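You operate a simulated robot arm through the tools that you are given. There is no shell and no other tool. Be economical: measure what you need, move in short steps, check, and stop when the job is done.

Carry out the task below with a simulated robot arm. There is one attempt and no reset: what you move stays moved.

## Task
Put things in order on the top of the glass desk. At the end: the green filter (marked "10 h") from the top of the glass desk stands where the black polish jar stood; the beige wiping pad stands where the grey sock roll stood; the black polish jar stands where the white stain stick stood; the white stain stick stands where the beige wiping pad stood; the grey sock roll from the top of the glass desk is in the beige wicker basket; whatever was shut is shut again. Leave all else as you found it, and nothing knocked over.

Only the result counts: the job must be done as asked and must still hold three seconds after the hand-in. Knocking over, shifting, dropping, spilling or breaking anything else fails it.

## Robot
A 7-joint arm with a two-finger parallel gripper, fixed in place. Base frame: the origin is at the foot of the arm, x ahead of it, y to its left, z up; the work surface is at about z = 80. Lengths are in cm, angles in degrees, forces in N, time in s.
With the tool pointing down near the work surface it reaches from about 24 to 68 cm from the base axis. Its first joint turns from -66.0 to 66.0 degrees. Payload 2.4 kg.
The TCP is the grasp point between the finger pads, 3 cm short of the fingertips. In the tool frame z runs along the fingers and y along their closing line. The gripper opens to 9.4 cm. The fingers are 2.8 cm wide and 1 cm thick; the gripper's body (5 by 9.6 cm) begins 5.5 cm behind the TCP.
Orientation is that of the tool frame in the base frame, as a unit quaternion [x, y, z, w]. With the fingers straight down and closing along the base's y, the tool's x points along the base's -x, its y along +y and its z along -z.

## Interface
- The arm moves only by the tool send_rows. Its arguments are lists of equal length, an entry for each row: "grip": the gripper command, from -1 (fully open) to 1 (shut), values between in proportion; "delta_pos": the shift along the tool's x, y, z in units of 50 mm (1.0 is 50 mm), a list of three; "delta_rot": the turn, a rotation vector about the tool's x, y, z in units of 6 degrees (1.0 is 6 degrees), a list of three. In form: {"grip": [grip, ...], "delta_pos": [[tx, ty, tz], ...], "delta_rot": [[wx, wy, wz], ...]}. A call has 1 to 12 rows; each row shifts and turns the commanded pose from where the row before left it, along the tool's axes as they then stand. A call with a number of a shift or a turn outside -1 to 1 is refused whole. A row lasts 0.2 s, in which the tool goes at most 5 cm and 8.6 degrees; a call with a longer step from one row to the next is refused whole, and so is a gripper value outside its range. Where a pose cannot be reached the arm comes as near as it can. A force on the tool above 40 N (or 10 N above the force at the start of the call, whichever is more), or a blocked arm, ends the call early, and 0.2 s more pass. Each finger travels about 15.3 cm/s and halts on what it meets, pressing with about 44 N; the grip force reading is that of the motor and also rises with nothing between the fingers. The clock runs only during rows and for 0.2 s after the last one: add rows that do not move to give the fingers time. The reply holds the time, the measured pose of the TCP, the force on the tool along the base axes, the opening and the grip force, in the units named above and with some noise, and new pictures: "show" is both (left out), scene, wrist or none.
- Cameras (640 x 400 px; columns grow to the right, rows downward): "scene" is fixed at [4.29, 47.34, 144.35]; the picture's right is [-0.64, -0.77, 0.00], its down [-0.44, 0.37, -0.82] and it looks along [0.63, -0.53, -0.57] (base axes); focal length 326 px, centre (320, 200). "wrist" rides on the gripper at [7.6, 1.4, -10.2] in the tool frame; the picture's right is [-0.18, 0.98, 0.00], its down [-0.75, -0.14, -0.64] and it looks along [-0.63, -0.12, 0.77] (tool axes); focal length 243 px, centre (320, 200). There is no depth. A picture from a camera that has moved, and an enlarged one, comes with that camera's place and axes in the base frame and with its lens. The place of the scene camera against the robot may be out by one fixed shift of up to 1.2 cm in any direction.
- close_up(camera, box): a new picture of the part [left, top, right, bottom] of that camera's present view, enlarged. No time passes.
- sign_off(): hands the job in; it is judged then, once.

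Work in short steps. Places have to be worked out from the pictures, the camera data and where the tool is seen: move nearer, look again, correct. Check each grasp and each placing, and mend what went wrong. You have 120 turns and 170 pictures in all, those below and enlarged ones among them. Open the gripper and draw the arm clear of the work before you hand the job in, unless the task says otherwise; then end with one line.

The tools are called after ">>>" as name(argument=value, ...) on one line, values as JSON. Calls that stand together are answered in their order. send_rows: Moves the arm, as the interface text tells. Its arguments: {"type":"object","properties":{"grip":{"type":"array","items":{"type":"number"}},"delta_pos":{"type":"array","items":{"type":"array","items":{"type":"number"}}},"delta_rot":{"type":"array","items":{"type":"array","items":{"type":"number"}}},"show":{"type":"string","enum":["both","scene","wrist","none"]}},"required":["grip","delta_pos","delta_rot"]} The other tools are called the same way: close_up (camera, box) takes an enlarged picture of a part of a camera's view; sign_off () hands the job in.

At the start:

```text
t: 0.0
ee_pos: [45.54, -7.7, 114.76]
tcp_rot: [0.0, 1.0, 0.0, 0.0]
contact_force: [-1.1, 0.0, 0.6]
width: 9.41
finger_force: 0.0
```

scene: 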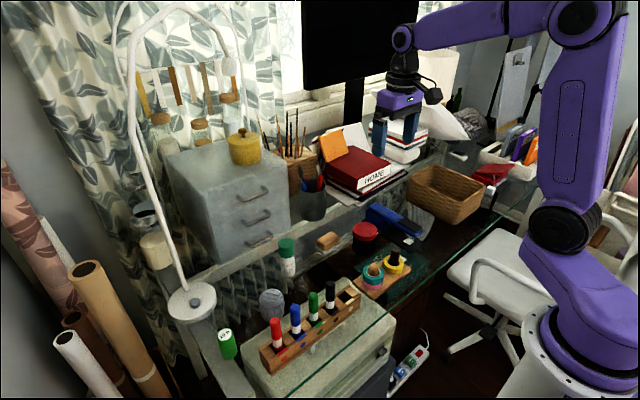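
wrist: 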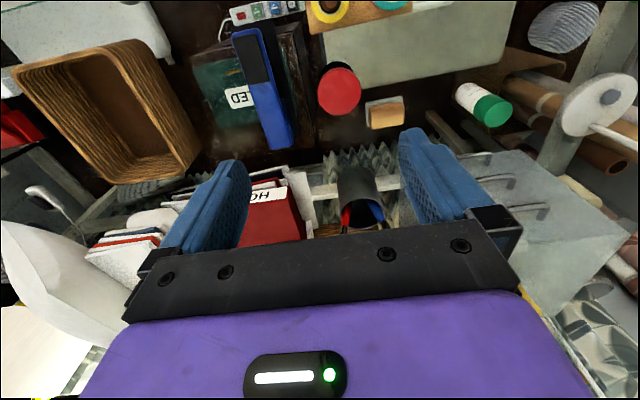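

I start by taking enlarged pictures of the desk to identify the objects.

>>> close_up(camera="scene", box=[180, 220, 420, 370])

>>> close_up(camera="scene", box=[280, 130, 560, 305])

>>> close_up(camera="wrist", box=[180, 0, 640, 200])

```text
2.67 times, centred on (300, 295) of scene
camera zoom: at [4.29, 47.34, 144.35], right [-0.64, -0.77, 0.0], down [-0.44, 0.37, -0.82], along [0.63, -0.53, -0.57], focal length 869 px, centre (373, -53)
```

zoom: 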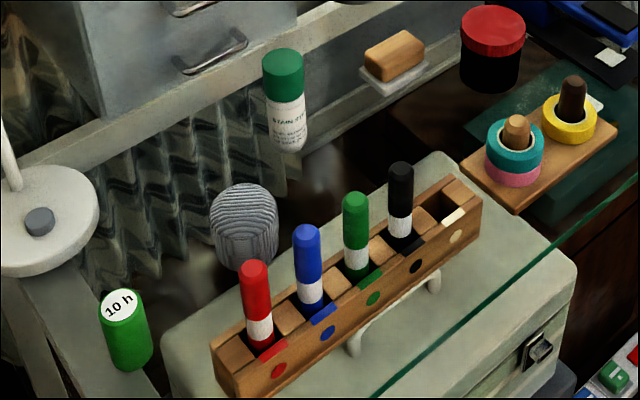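

```text
2.29 times, centred on (420, 218) of scene
camera zoom: at [4.29, 47.34, 144.35], right [-0.64, -0.77, 0.0], down [-0.44, 0.37, -0.82], along [0.63, -0.53, -0.57], focal length 745 px, centre (91, 160)
```

zoom: 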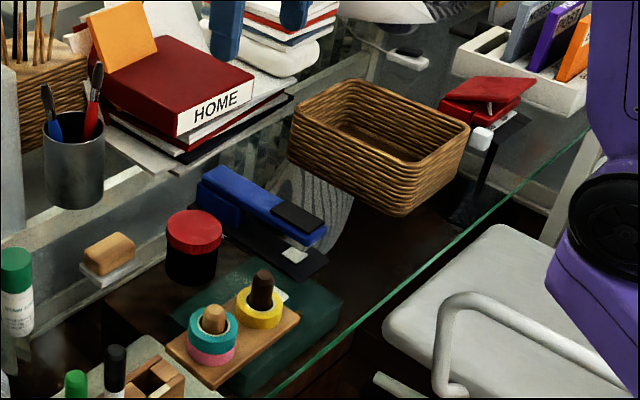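

```text
1.39 times, centred on (410, 100) of wrist
camera zoom: at [37.98, -6.36, 125.0], right [0.18, 0.98, 0.0], down [0.75, -0.14, 0.64], along [0.63, -0.12, -0.77], focal length 338 px, centre (195, 339)
```

zoom: 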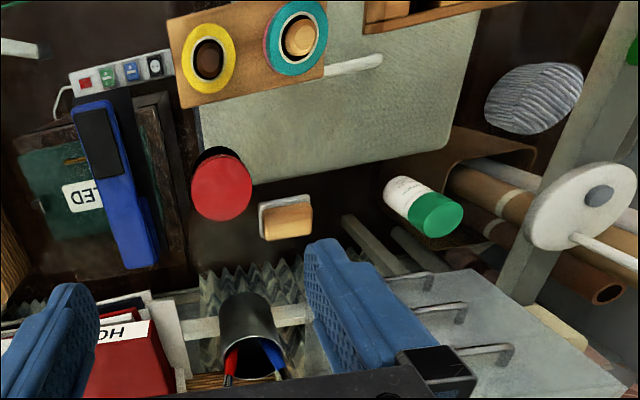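

The items are the sock roll at about (48,25), stick (55.6,15), pad (55.5,1), jar (49.5,-6) and filter (46,37.5). I move the hand left at the same height to look at the sock roll from above.

>>> send_rows(grip=[-1, -1, -1, -1, -1, -1, -1, -1], delta_pos=[[0.3, 0.6, 0], [0.3, 0.9, 0], [0, 0.9, 0.2], [0, 0.9, 0.3], [0, 0.9, 0.4], [0, 0.9, 0.4], [0, 0.9, 0.3], [0, 0, 0]], delta_rot=[[0, 0, 0], [0, 0, 0], [0, 0, 0], [0, 0, 0], [0, 0, 0], [0, 0, 0], [0, 0, 0], [0, 0, 0]])

```text
t: 1.8
ee_pos: [42.42, 22.18, 106.74]
tcp_rot: [0.001, 1.0, 0.0, 0.0]
contact_force: [-0.2, 0.1, 0.0]
width: 9.39
finger_force: 0.0
camera wrist: at [34.89, 23.56, 116.99], right [0.19, 0.98, 0.0], down [0.75, -0.14, 0.64], along [0.63, -0.12, -0.77], focal length 243 px, centre (320, 200)
```

scene: 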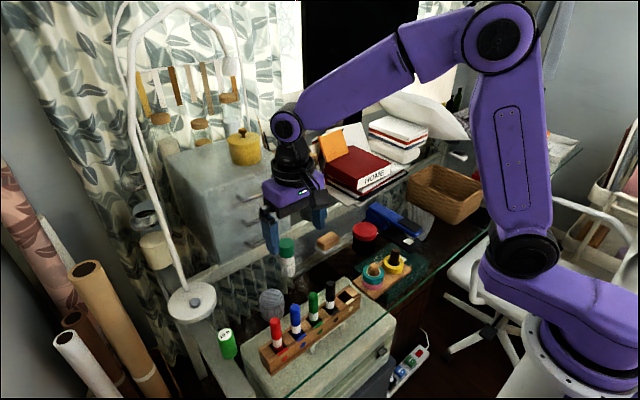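
wrist: 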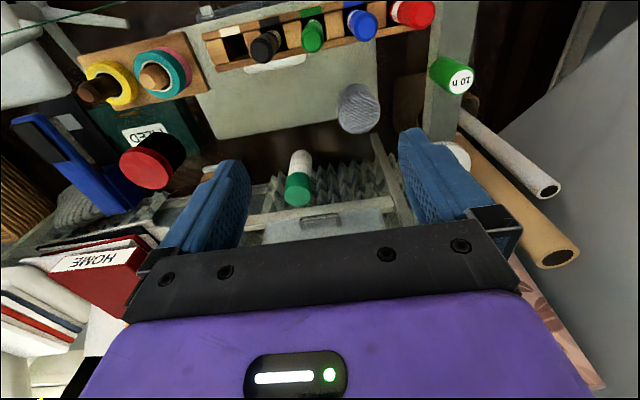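

>>> close_up(camera="wrist", box=[240, 0, 500, 162])

```text
2.46 times, centred on (370, 81) of wrist
camera zoom: at [34.89, 23.56, 116.99], right [0.19, 0.98, 0.0], down [0.75, -0.14, 0.64], along [0.63, -0.12, -0.77], focal length 597 px, centre (197, 493)
```

zoom: 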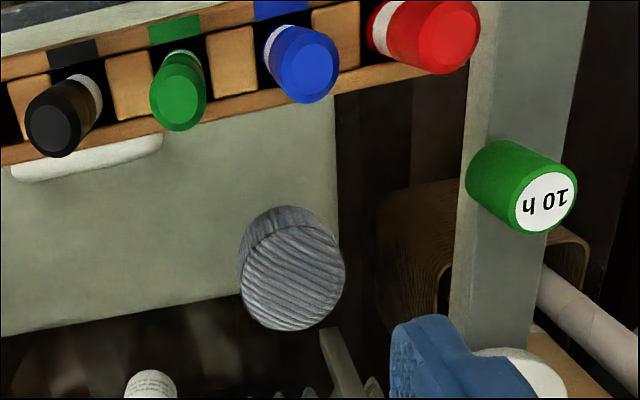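

The sock roll's top centre works out near (47.2, 26.5), with pens at x≈38 and z≈91. To keep the wrist camera clear of the pens I turn the tool 90° so the camera points toward -y.

>>> send_rows(grip=[-1, -1, -1, -1, -1, -1, -1, -1, -1, -1, -1, -1], delta_pos=[[0, 0, 0], [0, 0, 0], [0, 0, 0], [0, 0, 0], [0, 0, 0], [0, 0, 0], [0, 0, 0], [0, 0, 0], [0, 0, 0], [0, 0, 0], [0, 0, 0], [0, 0, 0]], delta_rot=[[0, 0, -1], [0, 0, -1], [0, 0, -1], [0, 0, -1], [0, 0, -1], [0, 0, -1], [0, 0, -1], [0, 0, -1], [0, 0, -1], [0, 0, -1], [0, 0, -1], [0, 0, -1]], show="none")

>>> send_rows(grip=[-1, -1, -1, -1, -1, -1], delta_pos=[[0, 0, 0], [0, 0, 0], [0, 0, 0], [-0.8, -0.8, 0.6], [-0.06, -0.15, 0.6], [0, 0, 0]], delta_rot=[[0, 0, -1], [0, 0, -1], [0, 0, -1], [0, 0, 0], [0, 0, 0], [0, 0, 0]])

```text
t: 4.4
ee_pos: [42.7, 22.35, 106.7]
tcp_rot: [-0.588, 0.809, 0.0, 0.0]
contact_force: [0.1, 0.4, -0.6]
width: 9.39
finger_force: 0.1
```

```text
refused: row 4 steps farther than a row can; nothing moved
```

The turn worked so far; the second call had a step longer than 5 cm, so I resend it in smaller steps.

>>> send_rows(grip=[-1, -1, -1, -1, -1, -1], delta_pos=[[0, 0, 0], [0, 0, 0], [0, 0, 0], [-0.6, -0.6, 0.4], [-0.23, -0.3, 0.7], [0, 0, 0]], delta_rot=[[0, 0, -1], [0, 0, -1], [0, 0, -1], [0, 0, 0], [0, 0, 0], [0, 0, 0]])

```text
t: 5.8
ee_pos: [47.21, 26.52, 101.28]
tcp_rot: [0.707, -0.707, 0.0, 0.001]
contact_force: [0.7, 0.9, 0.1]
width: 9.39
finger_force: 0.1
camera wrist: at [45.79, 18.87, 111.55], right [-0.98, 0.18, 0.0], down [0.14, 0.75, 0.64], along [0.12, 0.63, -0.77], focal length 243 px, centre (320, 200)
```

scene: 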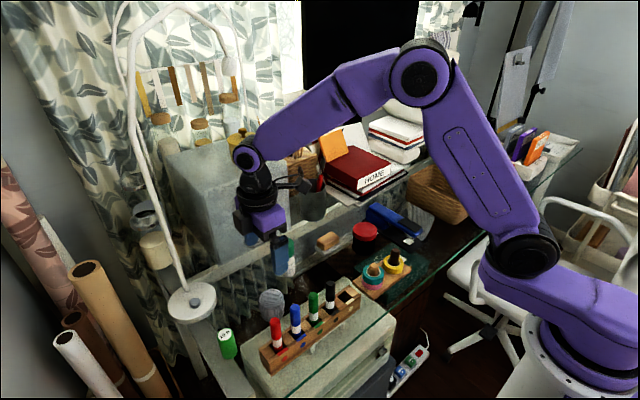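
wrist: 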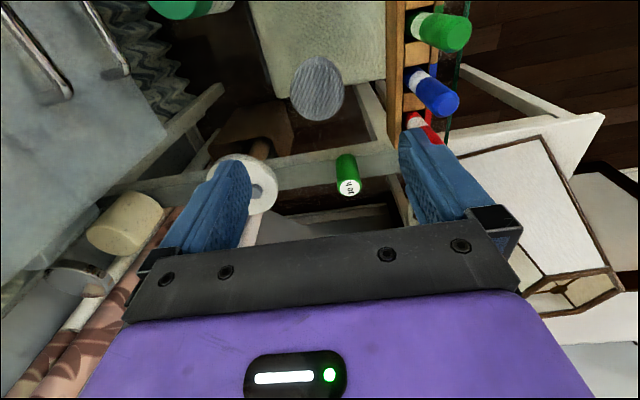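

The sock roll sits at about (47.4, 26.3), with its top at z≈85.5. I go down to z≈85 around it.

>>> send_rows(grip=[-1, -1, -1, -1, -1], delta_pos=[[0.03, -0.03, 0.7], [0, 0, 0.8], [0, 0, 0.8], [0, 0, 0.5], [0, 0, 0]], delta_rot=[[0, 0, 0], [0, 0, 0], [0, 0, 0], [0, 0, 0], [0, 0, 0]])

```text
t: 7.0
ee_pos: [47.4, 26.43, 87.01]
tcp_rot: [-0.707, 0.707, 0.0, 0.0]
contact_force: [0.8, -0.4, -0.1]
width: 9.41
finger_force: 0.1
camera wrist: at [45.88, 18.7, 97.33], right [-0.98, 0.18, 0.0], down [0.14, 0.75, 0.64], along [0.12, 0.63, -0.77], focal length 243 px, centre (320, 200)
```

scene: 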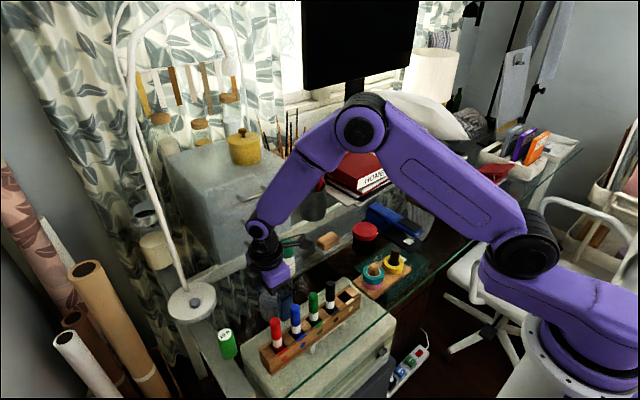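
wrist: 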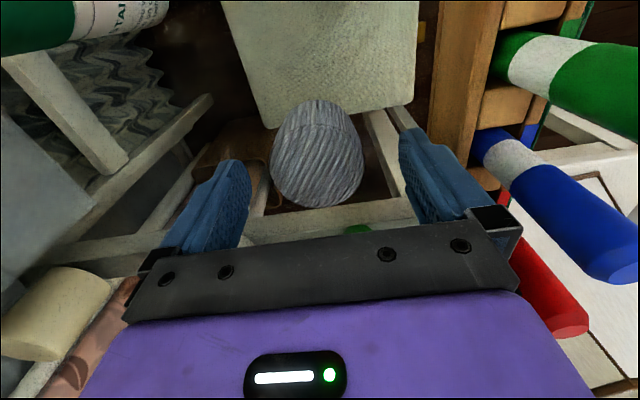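

The sock roll is centred between the fingers. I lower 2 cm more and close.

>>> send_rows(grip=[-1, -1, 1, 1, 1, 1], delta_pos=[[0, 0, 0.4], [0, 0, 0], [0, 0, 0], [0, 0, 0], [0, 0, 0], [0, 0, 0]], delta_rot=[[0, 0, 0], [0, 0, 0], [0, 0, 0], [0, 0, 0], [0, 0, 0], [0, 0, 0]], show="wrist")

```text
t: 8.4
ee_pos: [47.38, 26.34, 85.13]
tcp_rot: [-0.707, 0.707, 0.0, 0.0]
contact_force: [0.2, 0.9, -0.4]
width: 5.49
finger_force: 43.6
camera wrist: at [45.92, 18.64, 95.43], right [-0.98, 0.18, 0.0], down [0.14, 0.75, 0.64], along [0.12, 0.63, -0.77], focal length 243 px, centre (320, 200)
```

wrist: 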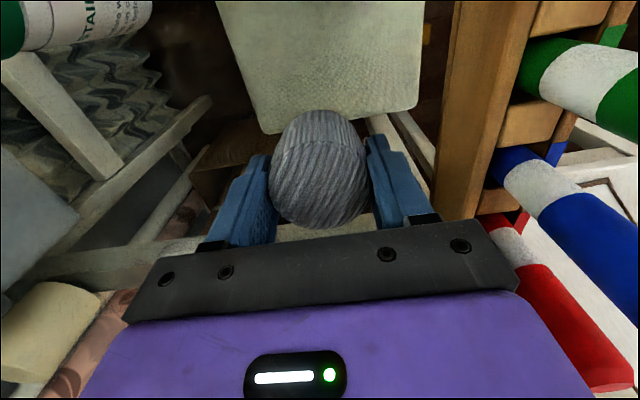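

The sock roll is gripped (5.5 cm wide, centred on (47.4, 26.4)). I lift it and carry it toward the basket.

>>> send_rows(grip=[1, 1, 1, 1, 1, 1, 1, 1, 1, 1, 1, 1], delta_pos=[[0, 0, -0.4], [0, 0, -0.8], [0, 0, -0.9], [0, 0, -0.9], [0, 0, -0.8], [0.6, 0, -0.4], [0.9, 0, 0], [0.9, 0, 0], [0.9, 0, 0], [0.9, 0, 0], [0.9, 0, 0], [0.9, 0, 0]], delta_rot=[[0, 0, 0], [0, 0, 0], [0, 0, 0], [0, 0, 0], [0, 0, 0], [0, 0, 0.5], [0, 0, 0], [0, 0, 0], [0, 0, 0], [0, 0, 0], [0, 0, 0], [0, 0, -0.5]])

```text
t: 11.0
ee_pos: [45.93, -3.62, 106.28]
tcp_rot: [0.707, -0.707, 0.001, -0.001]
contact_force: [-0.4, -0.2, -0.1]
width: 5.45
finger_force: 44.0
camera wrist: at [44.49, -11.33, 116.56], right [-0.98, 0.18, 0.0], down [0.14, 0.75, 0.64], along [0.12, 0.63, -0.77], focal length 243 px, centre (320, 200)
```

scene: 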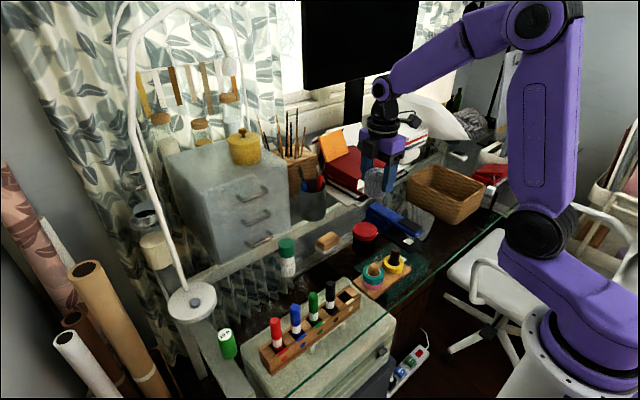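
wrist: 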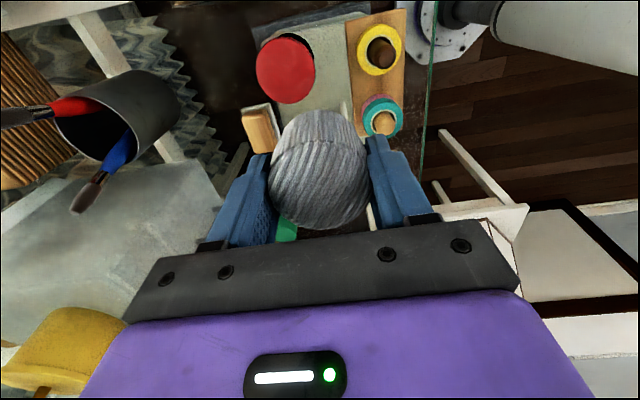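

The hold is good and the pose tracks. I carry on to above the basket at about (45, -38).

>>> send_rows(grip=[1, 1, 1, 1, 1, 1, 1, 1, 1], delta_pos=[[0.7, 0, 0], [0.9, 0, 0], [0.9, 0, 0], [0.9, 0, 0], [0.9, 0, 0], [0.9, 0, 0], [0.9, 0, 0], [0.7, 0.15, 0], [0, 0, 0]], delta_rot=[[0, 0, 0], [0, 0, 0], [0, 0, 0], [0, 0, 0], [0, 0, 0], [0, 0, 0], [0, 0, 0], [0, 0, 0], [0, 0, 0]])

```text
t: 13.0
ee_pos: [44.97, -37.84, 106.36]
tcp_rot: [-0.706, 0.708, 0.0, 0.0]
contact_force: [0.0, -0.3, -0.8]
width: 5.46
finger_force: 43.5
camera wrist: at [43.58, -45.56, 116.56], right [-0.98, 0.18, 0.0], down [0.14, 0.75, 0.64], along [0.12, 0.63, -0.77], focal length 243 px, centre (320, 200)
```

scene: 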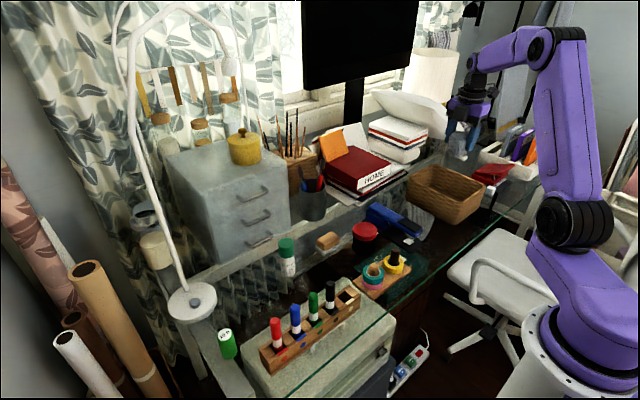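
wrist: 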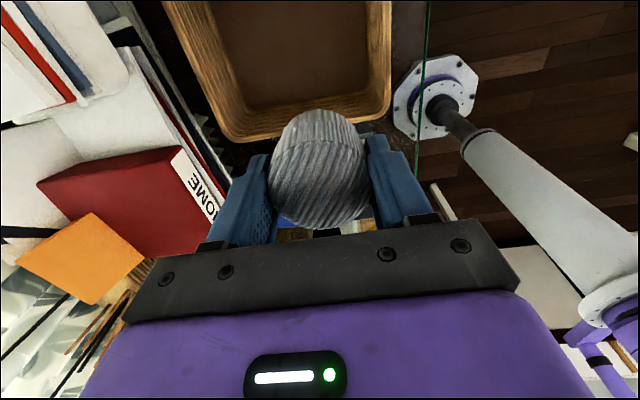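

From this view the basket rim is at z≈85, spanning x 37.5–57 and y -32 to -52. I move to (46,-40) and lower to z≈87.

>>> send_rows(grip=[1, 1, 1, 1, 1, 1, 1, 1], delta_pos=[[0.43, -0.2, 0], [0, 0, 0.7], [0, 0, 0.8], [0, 0, 0.8], [0, 0, 0.7], [0, 0, 0.5], [0, 0, 0.3], [0, 0, 0]], delta_rot=[[0, 0, 0], [0, 0, 0], [0, 0, 0], [0, 0, 0], [0, 0, 0], [0, 0, 0], [0, 0, 0], [0, 0, 0]])

```text
t: 14.8
ee_pos: [46.26, -39.98, 87.36]
tcp_rot: [0.707, -0.707, 0.0, 0.0]
contact_force: [-0.1, 0.8, -0.3]
width: 5.47
finger_force: 43.9
camera wrist: at [44.78, -47.63, 97.57], right [-0.98, 0.18, 0.0], down [0.14, 0.75, 0.64], along [0.12, 0.63, -0.77], focal length 243 px, centre (320, 200)
```

scene: 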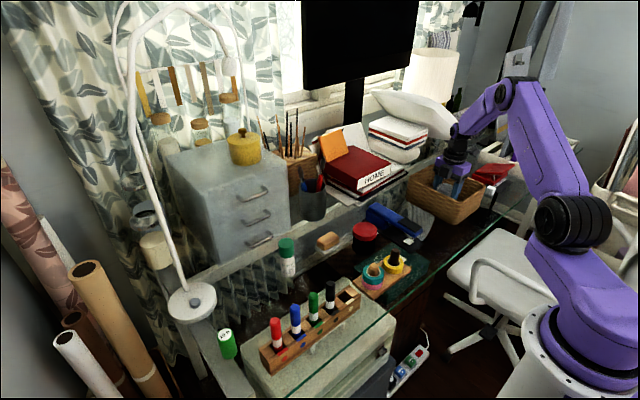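
wrist: 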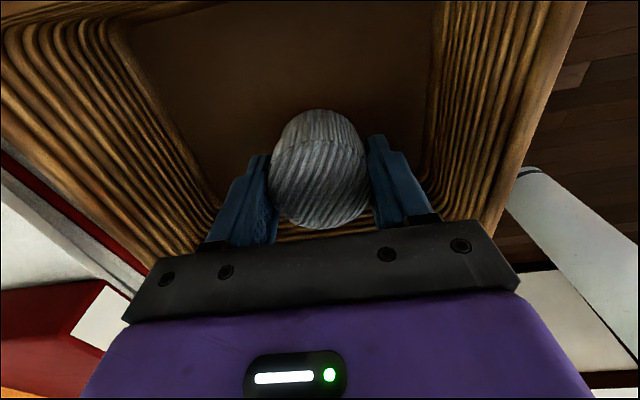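

The roll is inside, just above the basket floor. I lower 1 cm, open partly and look.

>>> send_rows(grip=[1, 1, -0.5, -0.5, -0.5], delta_pos=[[0, 0, 0.2], [0, 0, 0], [0, 0, 0], [0, 0, 0], [0, 0, 0]], delta_rot=[[0, 0, 0], [0, 0, 0], [0, 0, 0], [0, 0, 0], [0, 0, 0]], show="wrist")

>>> send_rows(grip=[-0.5, -0.5, -0.5, -0.5, -0.5, -0.5], delta_pos=[[0, 0, -0.4], [0, 0, -0.8], [0, 0, -0.9], [0, 0, -0.9], [0, 0, -0.9], [0, 0, 0]], delta_rot=[[0, 0, 0], [0, 0, 0], [0, 0, 0], [0, 0, 0], [0, 0, 0], [0, 0, 0]], show="wrist")

```text
t: 16.0
ee_pos: [46.29, -40.0, 86.32]
tcp_rot: [0.707, -0.707, 0.001, 0.0]
contact_force: [0.0, -0.5, 0.0]
width: 7.03
finger_force: 0.1
camera wrist: at [44.75, -47.6, 96.56], right [-0.98, 0.18, 0.0], down [0.14, 0.75, 0.64], along [0.12, 0.63, -0.77], focal length 243 px, centre (320, 200)
```

wrist: 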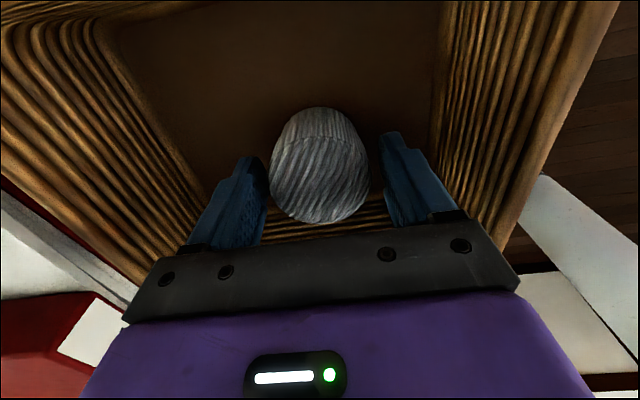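

```text
t: 17.4
ee_pos: [46.28, -39.86, 105.56]
tcp_rot: [0.708, -0.707, 0.0, 0.0]
contact_force: [0.6, -0.8, 0.9]
width: 7.09
finger_force: 0.1
camera wrist: at [44.8, -47.39, 115.96], right [-0.98, 0.18, 0.0], down [0.14, 0.75, 0.64], along [0.12, 0.63, -0.77], focal length 243 px, centre (320, 200)
```

wrist: 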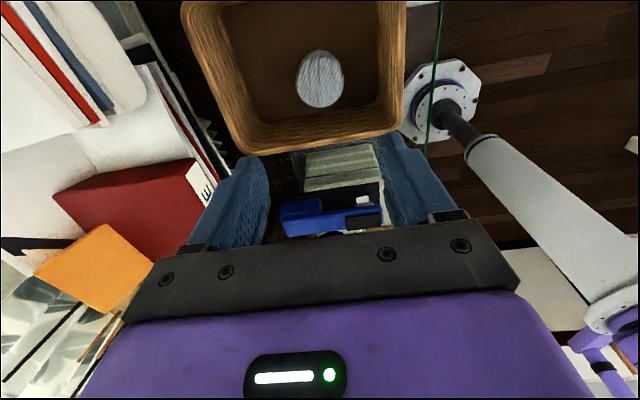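

The sock roll stands in the basket. Next I move to hover near the wiping pad at about (54, 2.5).

>>> send_rows(grip=[-1, -1, -1, -1, -1, -1, -1, -1, -1, -1, -1], delta_pos=[[-0.6, 0, 0], [-0.9, 0, 0], [-0.9, 0, 0], [-0.9, 0, 0], [-0.9, 0, 0], [-0.9, -0.3, 0], [-0.9, -0.3, 0], [-0.9, -0.3, 0], [-0.9, -0.3, 0], [-0.7, -0.35, 0.4], [0, 0, 0]], delta_rot=[[0, 0, 0], [0, 0, 0], [0, 0, 0], [0, 0, 0], [0, 0, 0], [0, 0, 0], [0, 0, 0], [0, 0, 0], [0, 0, 0], [0, 0, 0], [0, 0, 0]])

```text
t: 19.8
ee_pos: [53.8, 2.44, 103.75]
tcp_rot: [-0.706, 0.708, -0.001, 0.0]
contact_force: [-0.1, -0.3, -0.9]
width: 9.42
finger_force: 0.1
camera wrist: at [52.39, -5.18, 114.03], right [-0.98, 0.18, 0.0], down [0.14, 0.75, 0.64], along [0.12, 0.63, -0.77], focal length 243 px, centre (320, 200)
```

scene: 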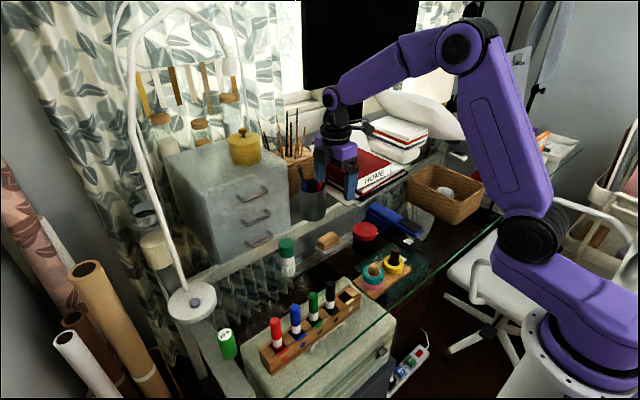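
wrist: 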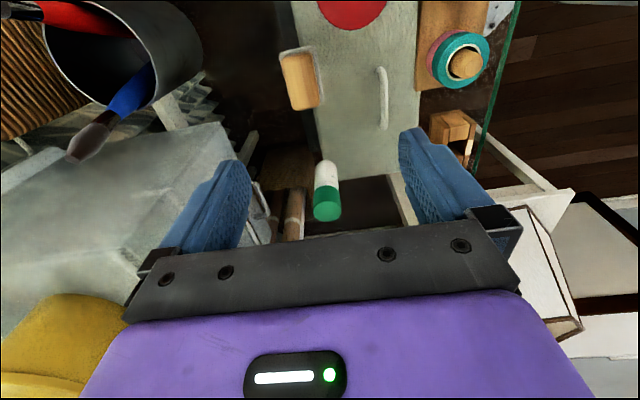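

>>> close_up(camera="wrist", box=[230, 0, 480, 156])

```text
2.56 times, centred on (355, 78) of wrist
camera zoom: at [52.39, -5.18, 114.03], right [-0.98, 0.18, 0.0], down [0.14, 0.75, 0.64], along [0.12, 0.63, -0.77], focal length 621 px, centre (230, 512)
```

zoom: 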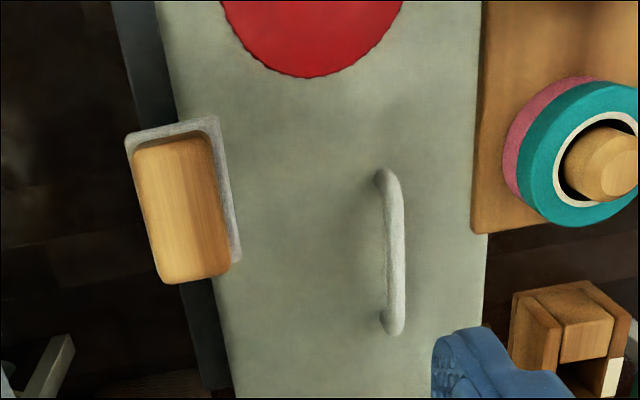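

The pad is aligned with the axes, centred at (56.0, 2.0), about 5.7 long in y and 3.5 in x. I go down over it, stopping short to check.

>>> send_rows(grip=[-1, -1, -1, -1, -1, -1], delta_pos=[[0.09, -0.44, 0.3], [0, 0, 0.8], [0, 0, 0.8], [0, 0, 0.8], [0, 0, 0.8], [0, 0, 0]], delta_rot=[[0, 0, 0], [0, 0, 0], [0, 0, 0], [0, 0, 0], [0, 0, 0], [0, 0, 0]])

```text
t: 21.2
ee_pos: [55.94, 2.24, 86.28]
tcp_rot: [0.707, -0.707, 0.0, 0.001]
contact_force: [-0.8, 0.2, 0.6]
width: 9.41
finger_force: 0.0
camera wrist: at [54.53, -5.48, 96.54], right [-0.98, 0.18, 0.0], down [0.14, 0.75, 0.64], along [0.12, 0.63, -0.77], focal length 243 px, centre (320, 200)
```

scene: 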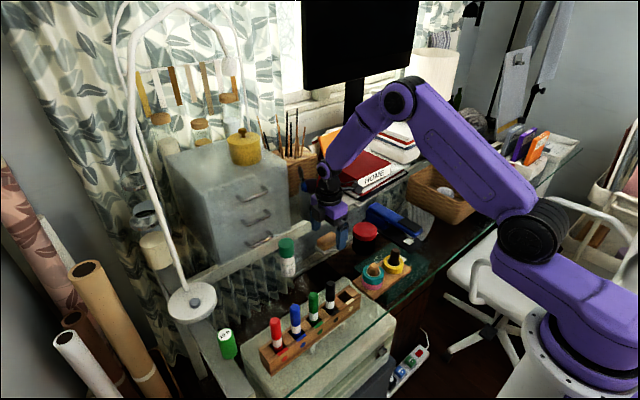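
wrist: 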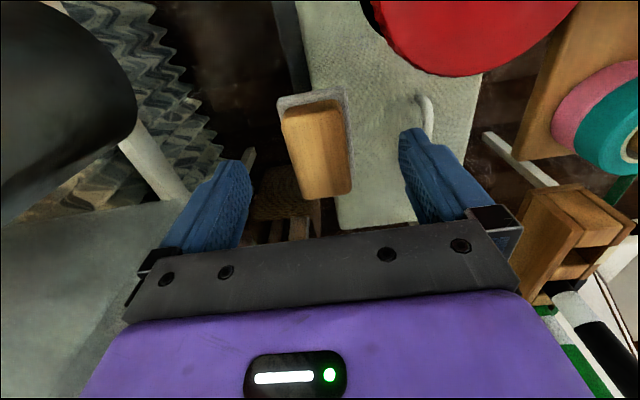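

The pad lies between the fingers, its centre about 0.4 cm toward -y. I correct, lower to z≈83.5 and close.

>>> send_rows(grip=[-1, -1, 1, 1, 1, 1, 1], delta_pos=[[0.07, 0, 0.56], [0, 0, 0], [0, 0, 0], [0, 0, 0], [0, 0, 0], [0, 0, 0], [0, 0, 0]], delta_rot=[[0, 0, 0], [0, 0, 0], [0, 0, 0], [0, 0, 0], [0, 0, 0], [0, 0, 0], [0, 0, 0]], show="wrist")

```text
t: 22.8
ee_pos: [56.06, 1.81, 83.56]
tcp_rot: [-0.707, 0.707, 0.001, 0.0]
contact_force: [-0.4, -0.3, 0.5]
width: 4.37
finger_force: 43.8
camera wrist: at [54.56, -5.86, 93.85], right [-0.98, 0.18, 0.0], down [0.14, 0.75, 0.64], along [0.12, 0.63, -0.77], focal length 243 px, centre (320, 200)
```

wrist: 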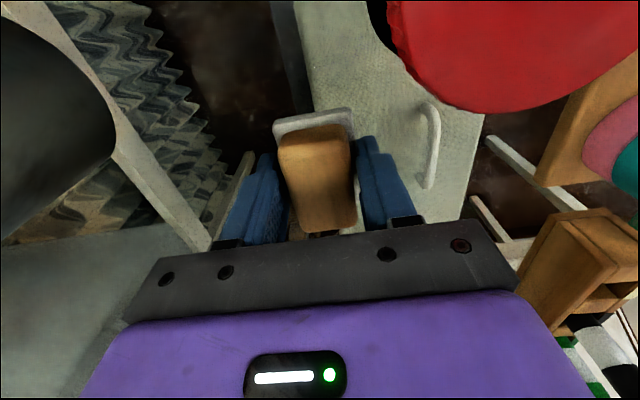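

The pad is held (4.37 wide, at (56.05, 1.8)). I lift it to z≈104 and take it above the sock roll's old place.

>>> send_rows(grip=[1, 1, 1, 1, 1, 1, 1, 1, 1, 1, 1], delta_pos=[[0, 0, -0.3], [0, 0, -0.9], [0, 0, -0.9], [0, 0, -0.9], [0, 0, -0.9], [-0.8, 0.3, 0], [-0.9, 0.3, 0], [-0.9, 0.3, 0], [-0.9, 0.3, 0], [-0.9, 0.3, 0], [-0.5, 0.24, 0]], delta_rot=[[0, 0, 0], [0, 0, 0], [0, 0, 0], [0, 0, 0], [0, 0, 0], [0, 0, 0], [0, 0, 0], [0, 0, 0], [0, 0, 0], [0, 0, 0], [0, 0, 0]])

>>> send_rows(grip=[1, 1, 1, 1, 1], delta_pos=[[0, 0, 0.6], [0, 0, 0.9], [0, 0, 0.9], [0, 0, 0.9], [0, 0, 0]], delta_rot=[[0, 0, 0], [0, 0, 0], [0, 0, 0], [0, 0, 0], [0, 0, 0]])

```text
t: 25.2
ee_pos: [47.21, 26.41, 103.09]
tcp_rot: [-0.706, 0.708, 0.001, 0.0]
contact_force: [0.6, 0.5, -0.2]
width: 4.39
finger_force: 43.7
camera wrist: at [45.77, 18.68, 113.27], right [-0.98, 0.19, 0.0], down [0.14, 0.75, 0.64], along [0.12, 0.63, -0.77], focal length 243 px, centre (320, 200)
```

scene: 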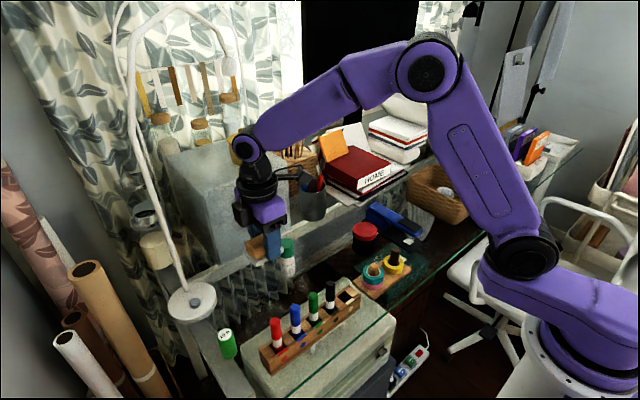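
wrist: 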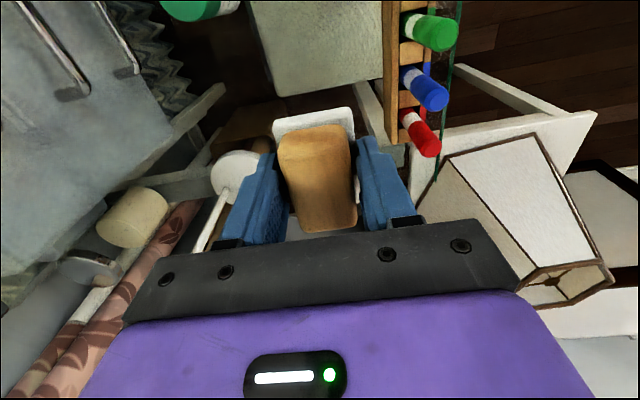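

```text
t: 26.4
ee_pos: [47.46, 26.61, 86.41]
tcp_rot: [0.707, -0.707, -0.001, 0.0]
contact_force: [-0.1, -0.4, -0.7]
width: 4.35
finger_force: 43.9
camera wrist: at [45.96, 18.84, 96.69], right [-0.98, 0.18, 0.0], down [0.14, 0.75, 0.64], along [0.12, 0.63, -0.77], focal length 243 px, centre (320, 200)
```

scene: 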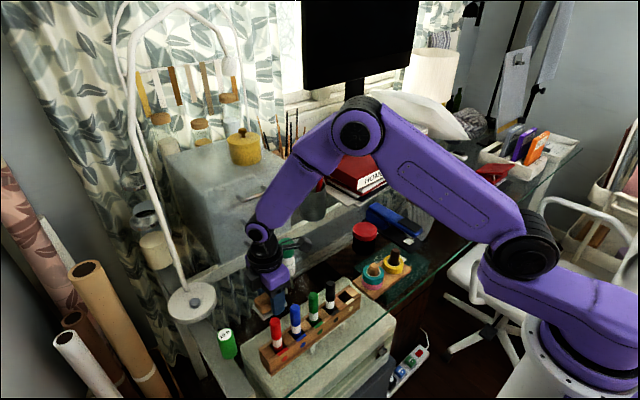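
wrist: 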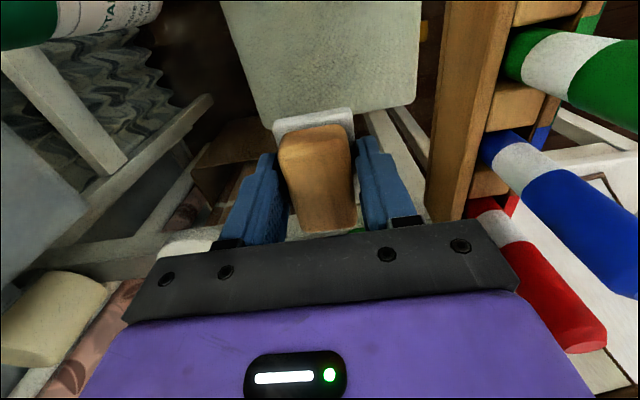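

I'm above the spot. I lower the last 2.8 cm to z≈83.6 and release, then back off upward.

>>> send_rows(grip=[1, 1, 1, -0.5, -0.5, -0.5], delta_pos=[[0.04, 0, 0.3], [0, 0, 0.25], [0, 0, 0], [0, 0, 0], [0, 0, 0], [0, 0, 0]], delta_rot=[[0, 0, 0], [0, 0, 0], [0, 0, 0], [0, 0, 0], [0, 0, 0], [0, 0, 0]], show="wrist")

```text
t: 27.8
ee_pos: [47.26, 26.1, 83.72]
tcp_rot: [-0.707, 0.707, 0.001, 0.0]
contact_force: [0.2, 0.6, 0.2]
width: 7.04
finger_force: 0.1
camera wrist: at [45.9, 18.53, 93.98], right [-0.98, 0.18, 0.0], down [0.14, 0.75, 0.64], along [0.12, 0.63, -0.77], focal length 243 px, centre (320, 200)
```

wrist: 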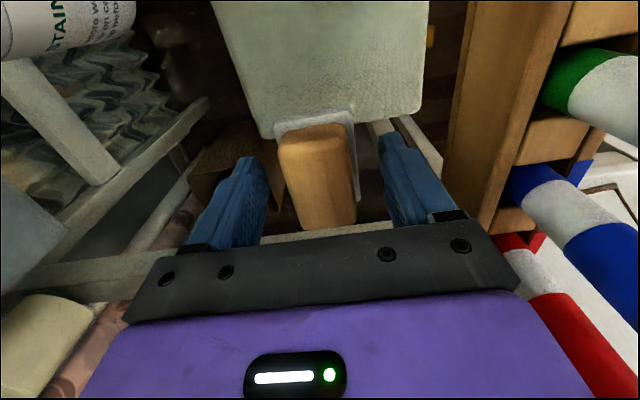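

The pad stands free at the sock's place. I rise and move to hover over the stain stick at about (55.5, 15.8).

>>> send_rows(grip=[-0.5, -0.5, -0.5, -1, -1, -1, -1, -1], delta_pos=[[0, 0, -0.4], [0, 0, -0.9], [0, 0, -0.9], [0, 0, -0.9], [0, 0, -0.9], [0.9, -0.4, 0], [0.9, -0.4, 0], [0.26, -0.85, 0]], delta_rot=[[0, 0, 0], [0, 0, 0], [0, 0, 0], [0, 0, 0], [0, 0, 0], [0, 0, 0], [0, 0, 0], [0, 0, 0]])

```text
t: 29.6
ee_pos: [55.45, 15.68, 103.83]
tcp_rot: [-0.707, 0.707, -0.001, 0.0]
contact_force: [0.2, -0.1, -0.3]
width: 9.38
finger_force: 0.1
camera wrist: at [54.07, 8.02, 114.1], right [-0.98, 0.18, 0.0], down [0.14, 0.75, 0.64], along [0.12, 0.63, -0.77], focal length 243 px, centre (320, 200)
```

scene: 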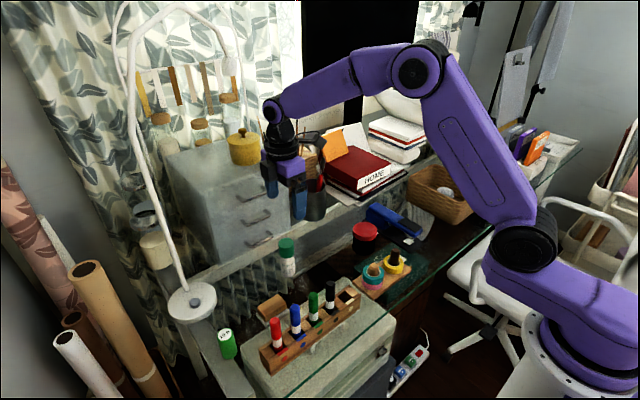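
wrist: 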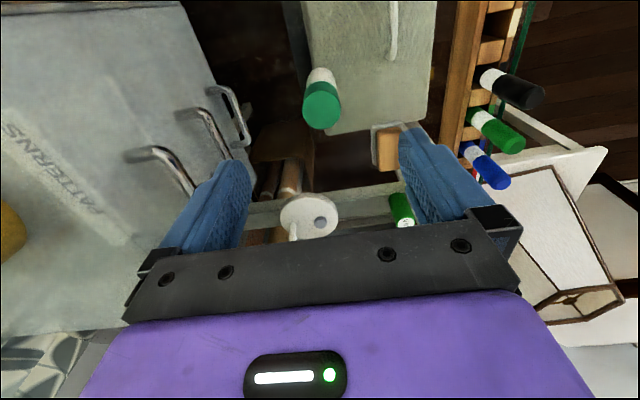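

The stick's cap centre is at about (55.45, 16.1), with its top at z≈90. I lower to just above it with a 7 cm opening to check.

>>> send_rows(grip=[-0.5, -0.5, -0.5, -0.5], delta_pos=[[-0.07, 0, 0.5], [0, 0, 0.8], [0, 0, 0.9], [0, 0, 0]], delta_rot=[[0, 0, 0], [0, 0, 0], [0, 0, 0], [0, 0, 0]], show="wrist")

```text
t: 30.6
ee_pos: [55.38, 16.19, 92.56]
tcp_rot: [0.707, -0.707, 0.0, 0.0]
contact_force: [-0.2, 0.2, 0.4]
width: 7.05
finger_force: 0.0
camera wrist: at [54.01, 8.57, 102.85], right [-0.98, 0.18, 0.0], down [0.14, 0.75, 0.64], along [0.12, 0.63, -0.77], focal length 243 px, centre (320, 200)
```

wrist: 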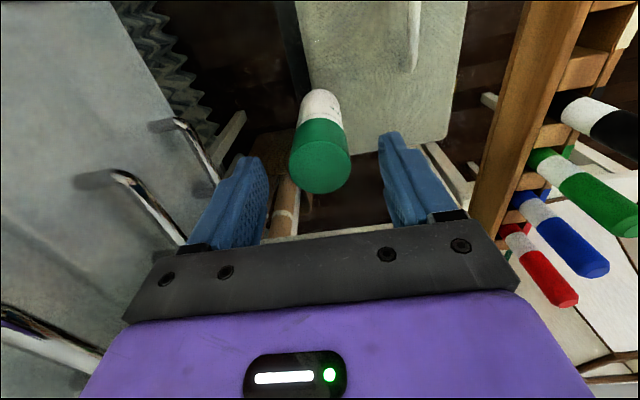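

The stick is centred between the fingers. I lower to z≈86.4 and close.

>>> send_rows(grip=[-0.5, -0.5, -0.5, 1, 1, 1, 1], delta_pos=[[-0.02, 0, 0.5], [0, 0, 0.72], [0, 0, 0], [0, 0, 0], [0, 0, 0], [0, 0, 0], [0, 0, 0]], delta_rot=[[0, 0, 0], [0, 0, 0], [0, 0, 0], [0, 0, 0], [0, 0, 0], [0, 0, 0], [0, 0, 0]], show="wrist")

```text
t: 32.2
ee_pos: [55.51, 16.41, 86.64]
tcp_rot: [0.708, -0.707, 0.0, -0.001]
contact_force: [0.3, -0.4, -1.1]
width: 3.68
finger_force: 43.8
camera wrist: at [54.06, 8.75, 96.93], right [-0.98, 0.18, 0.0], down [0.14, 0.75, 0.64], along [0.12, 0.63, -0.77], focal length 243 px, centre (320, 200)
```

wrist: 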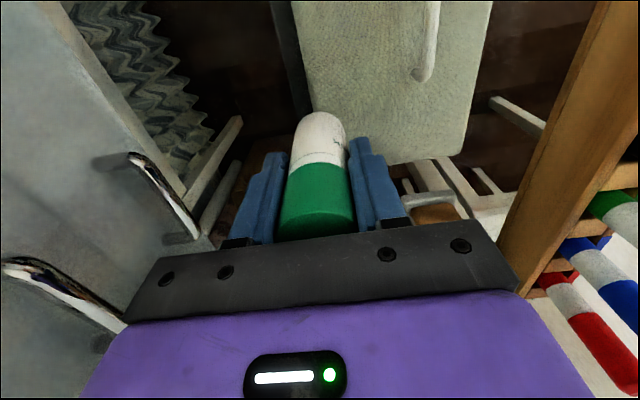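

>>> close_up(camera="wrist", box=[220, 90, 420, 260])

```text
2.35 times, centred on (320, 175) of wrist
camera zoom: at [54.06, 8.75, 96.93], right [-0.98, 0.18, 0.0], down [0.14, 0.75, 0.64], along [0.12, 0.63, -0.77], focal length 571 px, centre (320, 259)
```

zoom: 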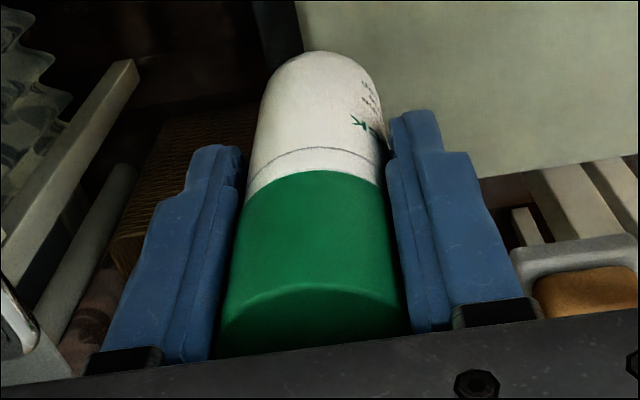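

The stick is gripped upright, its centre at about (55.5, 16.5). I lift it, carry it to the pad's old place at (56.05, 1.85), and lower to just above the desk.

>>> send_rows(grip=[1, 1, 1, 1, 1, 1, 1, 1, 1, 1], delta_pos=[[0, 0, -0.4], [0, 0, -0.8], [0, 0, -0.8], [0.7, -0.03, 0], [0.8, -0.03, 0], [0.8, -0.05, 0], [0.64, 0, 0], [0, 0, 0.7], [0, 0, 0.7], [0, 0, 0]], delta_rot=[[0, 0, 0], [0, 0, 0], [0, 0, 0], [0, 0, 0], [0, 0, 0], [0, 0, 0], [0, 0, 0], [0, 0, 0], [0, 0, 0], [0, 0, 0]])

```text
t: 34.4
ee_pos: [56.33, 1.65, 89.5]
tcp_rot: [0.707, -0.707, 0.0, 0.0]
contact_force: [-0.3, 0.3, -1.0]
width: 3.66
finger_force: 44.3
camera wrist: at [54.88, -6.03, 99.73], right [-0.98, 0.18, 0.0], down [0.14, 0.75, 0.64], along [0.12, 0.63, -0.77], focal length 243 px, centre (320, 200)
```

scene: 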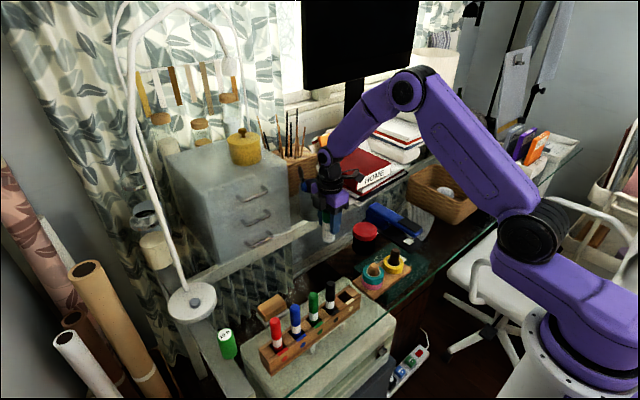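
wrist: 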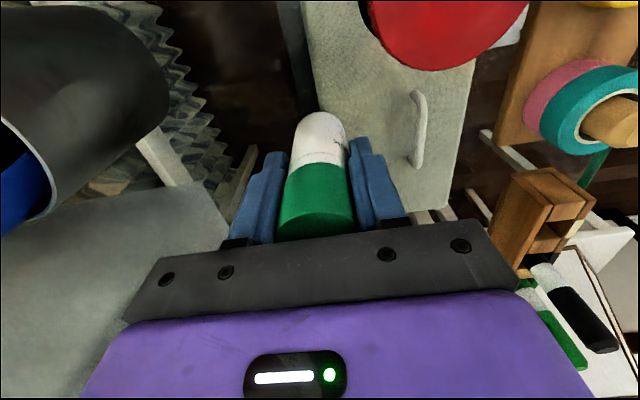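

I lower the last 2.9 cm and release the stick, then check.

>>> send_rows(grip=[1, 1, 1, -0.4, -0.4, -0.4], delta_pos=[[0, 0.03, 0.38], [0, 0, 0.2], [0, 0, 0], [0, 0, 0], [0, 0, 0], [0, 0, 0]], delta_rot=[[0, 0, 0], [0, 0, 0], [0, 0, 0], [0, 0, 0], [0, 0, 0], [0, 0, 0]], show="wrist")

```text
t: 35.8
ee_pos: [56.2, 1.66, 86.62]
tcp_rot: [0.708, -0.707, 0.0, 0.0]
contact_force: [-0.4, -0.6, 0.5]
width: 6.56
finger_force: 0.2
camera wrist: at [54.71, -6.05, 96.86], right [-0.98, 0.18, 0.0], down [0.14, 0.75, 0.64], along [0.12, 0.63, -0.77], focal length 243 px, centre (320, 200)
```

wrist: 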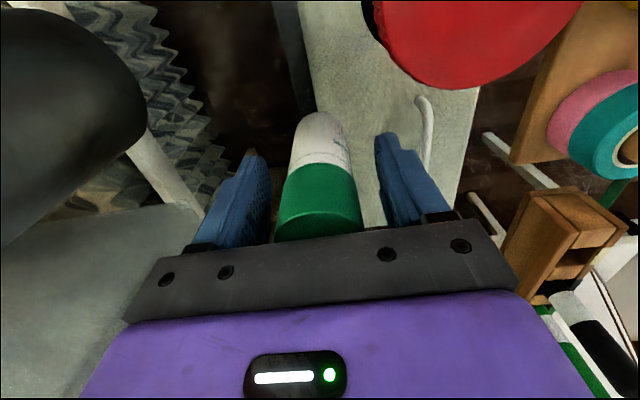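

The stick stands freely. I rise and move to hover over the jar.

>>> send_rows(grip=[-0.4, -0.4, -0.4, -1, -1, -1, -1], delta_pos=[[0, 0, -0.4], [0, 0, -0.9], [0, 0, -0.9], [0, 0, -0.9], [0.7, 0.6, -0.2], [0.75, 0.6, 0], [0, 0.13, 0]], delta_rot=[[0, 0, 0], [0, 0, 0], [0, 0, 0], [0, 0, 0], [0, 0, 0], [0, 0, 0], [0, 0, 0]])

```text
t: 37.4
ee_pos: [49.22, -5.68, 103.0]
tcp_rot: [-0.707, 0.707, -0.001, 0.0]
contact_force: [-0.4, 0.8, -0.5]
width: 9.41
finger_force: 0.1
camera wrist: at [47.78, -13.36, 113.36], right [-0.98, 0.18, 0.0], down [0.14, 0.75, 0.64], along [0.12, 0.63, -0.77], focal length 243 px, centre (320, 200)
```

scene: 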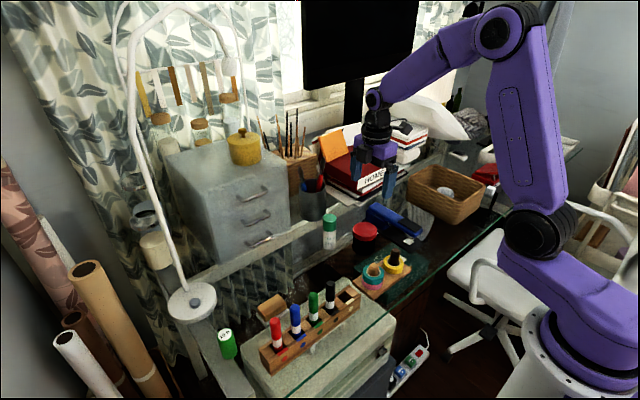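
wrist: 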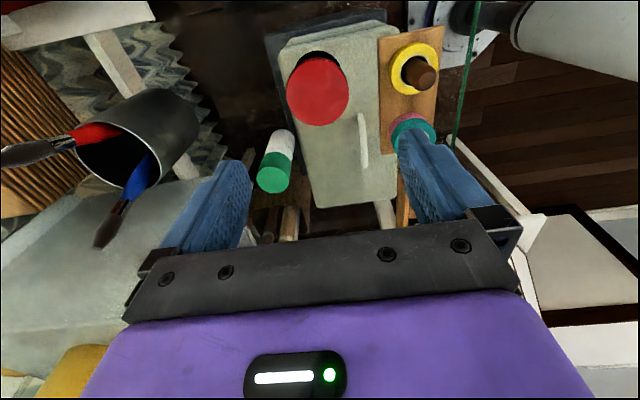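

The jar's lid centre is at (49.45, -5.8), diameter ≈6.6 cm. I go down around it, pausing above to check.

>>> send_rows(grip=[-1, -1, -1, -1], delta_pos=[[0.02, -0.04, 0.6], [0, 0, 0.9], [0, 0, 0.9], [0, 0, 0]], delta_rot=[[0, 0, 0], [0, 0, 0], [0, 0, 0], [0, 0, 0]], show="wrist")

```text
t: 38.4
ee_pos: [49.71, -5.82, 91.23]
tcp_rot: [0.707, -0.707, 0.0, 0.001]
contact_force: [-0.5, -0.9, 0.0]
width: 9.39
finger_force: 0.1
camera wrist: at [48.21, -13.48, 101.57], right [-0.98, 0.18, 0.0], down [0.14, 0.75, 0.64], along [0.12, 0.63, -0.77], focal length 243 px, centre (320, 200)
```

wrist: 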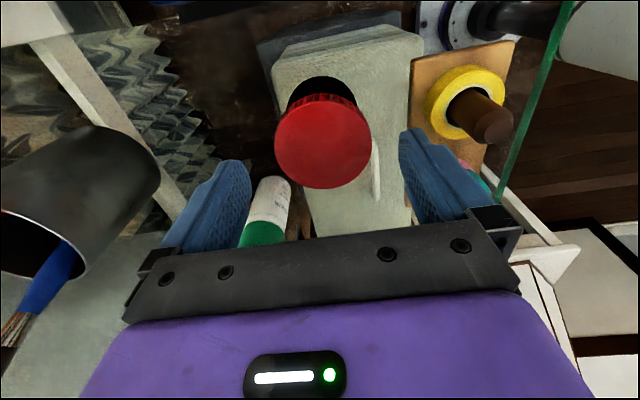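

The jar is centred. I lower to z≈84.2 and close.

>>> send_rows(grip=[-1, -1, -1, 1, 1, 1, 1], delta_pos=[[0, 0.03, 0.6], [0, 0, 0.82], [0, 0, 0], [0, 0, 0], [0, 0, 0], [0, 0, 0], [0, 0, 0]], delta_rot=[[0, 0, 0], [0, 0, 0], [0, 0, 0], [0, 0, 0], [0, 0, 0], [0, 0, 0], [0, 0, 0]], show="wrist")

```text
t: 40.0
ee_pos: [49.44, -5.74, 84.08]
tcp_rot: [-0.707, 0.707, 0.0, -0.001]
contact_force: [-1.0, 0.3, -1.3]
width: 6.53
finger_force: 44.2
camera wrist: at [47.96, -13.38, 94.34], right [-0.98, 0.18, 0.0], down [0.14, 0.75, 0.64], along [0.12, 0.63, -0.77], focal length 243 px, centre (320, 200)
```

wrist: 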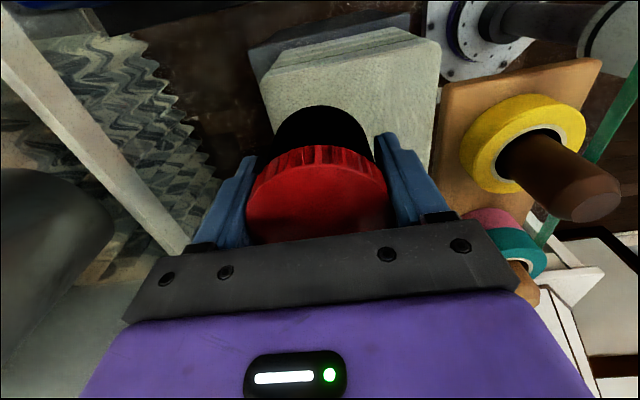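

The jar is held (6.53 wide, home (49.45, -5.8)). I lift and carry it over to the stick's old place at (55.5, 16.5).

>>> send_rows(grip=[1, 1, 1, 1, 1, 1, 1, 1, 1, 1, 1], delta_pos=[[0, 0, -0.4], [0, 0, -0.9], [0, 0, -0.9], [0, 0, -0.9], [0, 0, -0.9], [-0.8, -0.2, 0], [-0.9, -0.2, 0], [-0.9, -0.25, 0], [-0.9, -0.28, 0], [-0.95, -0.28, 0], [0, 0, 0]], delta_rot=[[0, 0, 0], [0, 0, 0], [0, 0, 0], [0, 0, 0], [0, 0, 0], [0, 0, 0], [0, 0, 0], [0, 0, 0], [0, 0, 0], [0, 0, 0], [0, 0, 0]])

```text
t: 42.4
ee_pos: [55.52, 16.79, 104.05]
tcp_rot: [-0.706, 0.708, 0.0, 0.0]
contact_force: [-0.4, -0.1, -2.0]
width: 6.53
finger_force: 43.7
camera wrist: at [54.13, 9.07, 114.34], right [-0.98, 0.19, 0.0], down [0.14, 0.75, 0.64], along [0.12, 0.63, -0.77], focal length 243 px, centre (320, 200)
```

scene: 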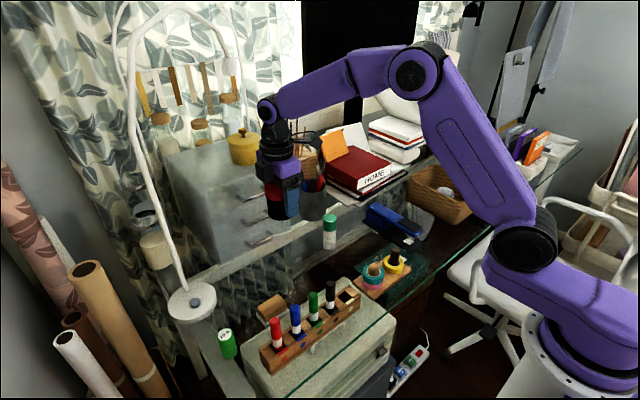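
wrist: 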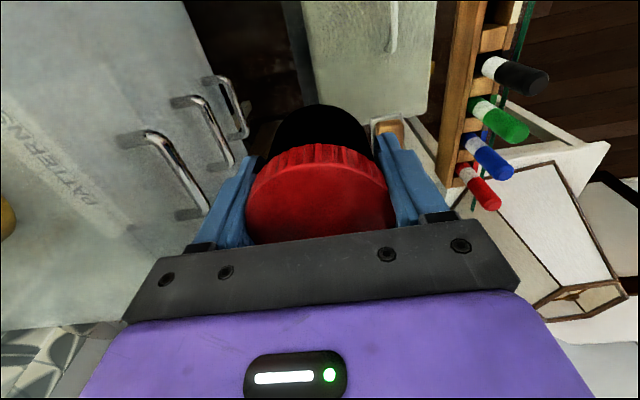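

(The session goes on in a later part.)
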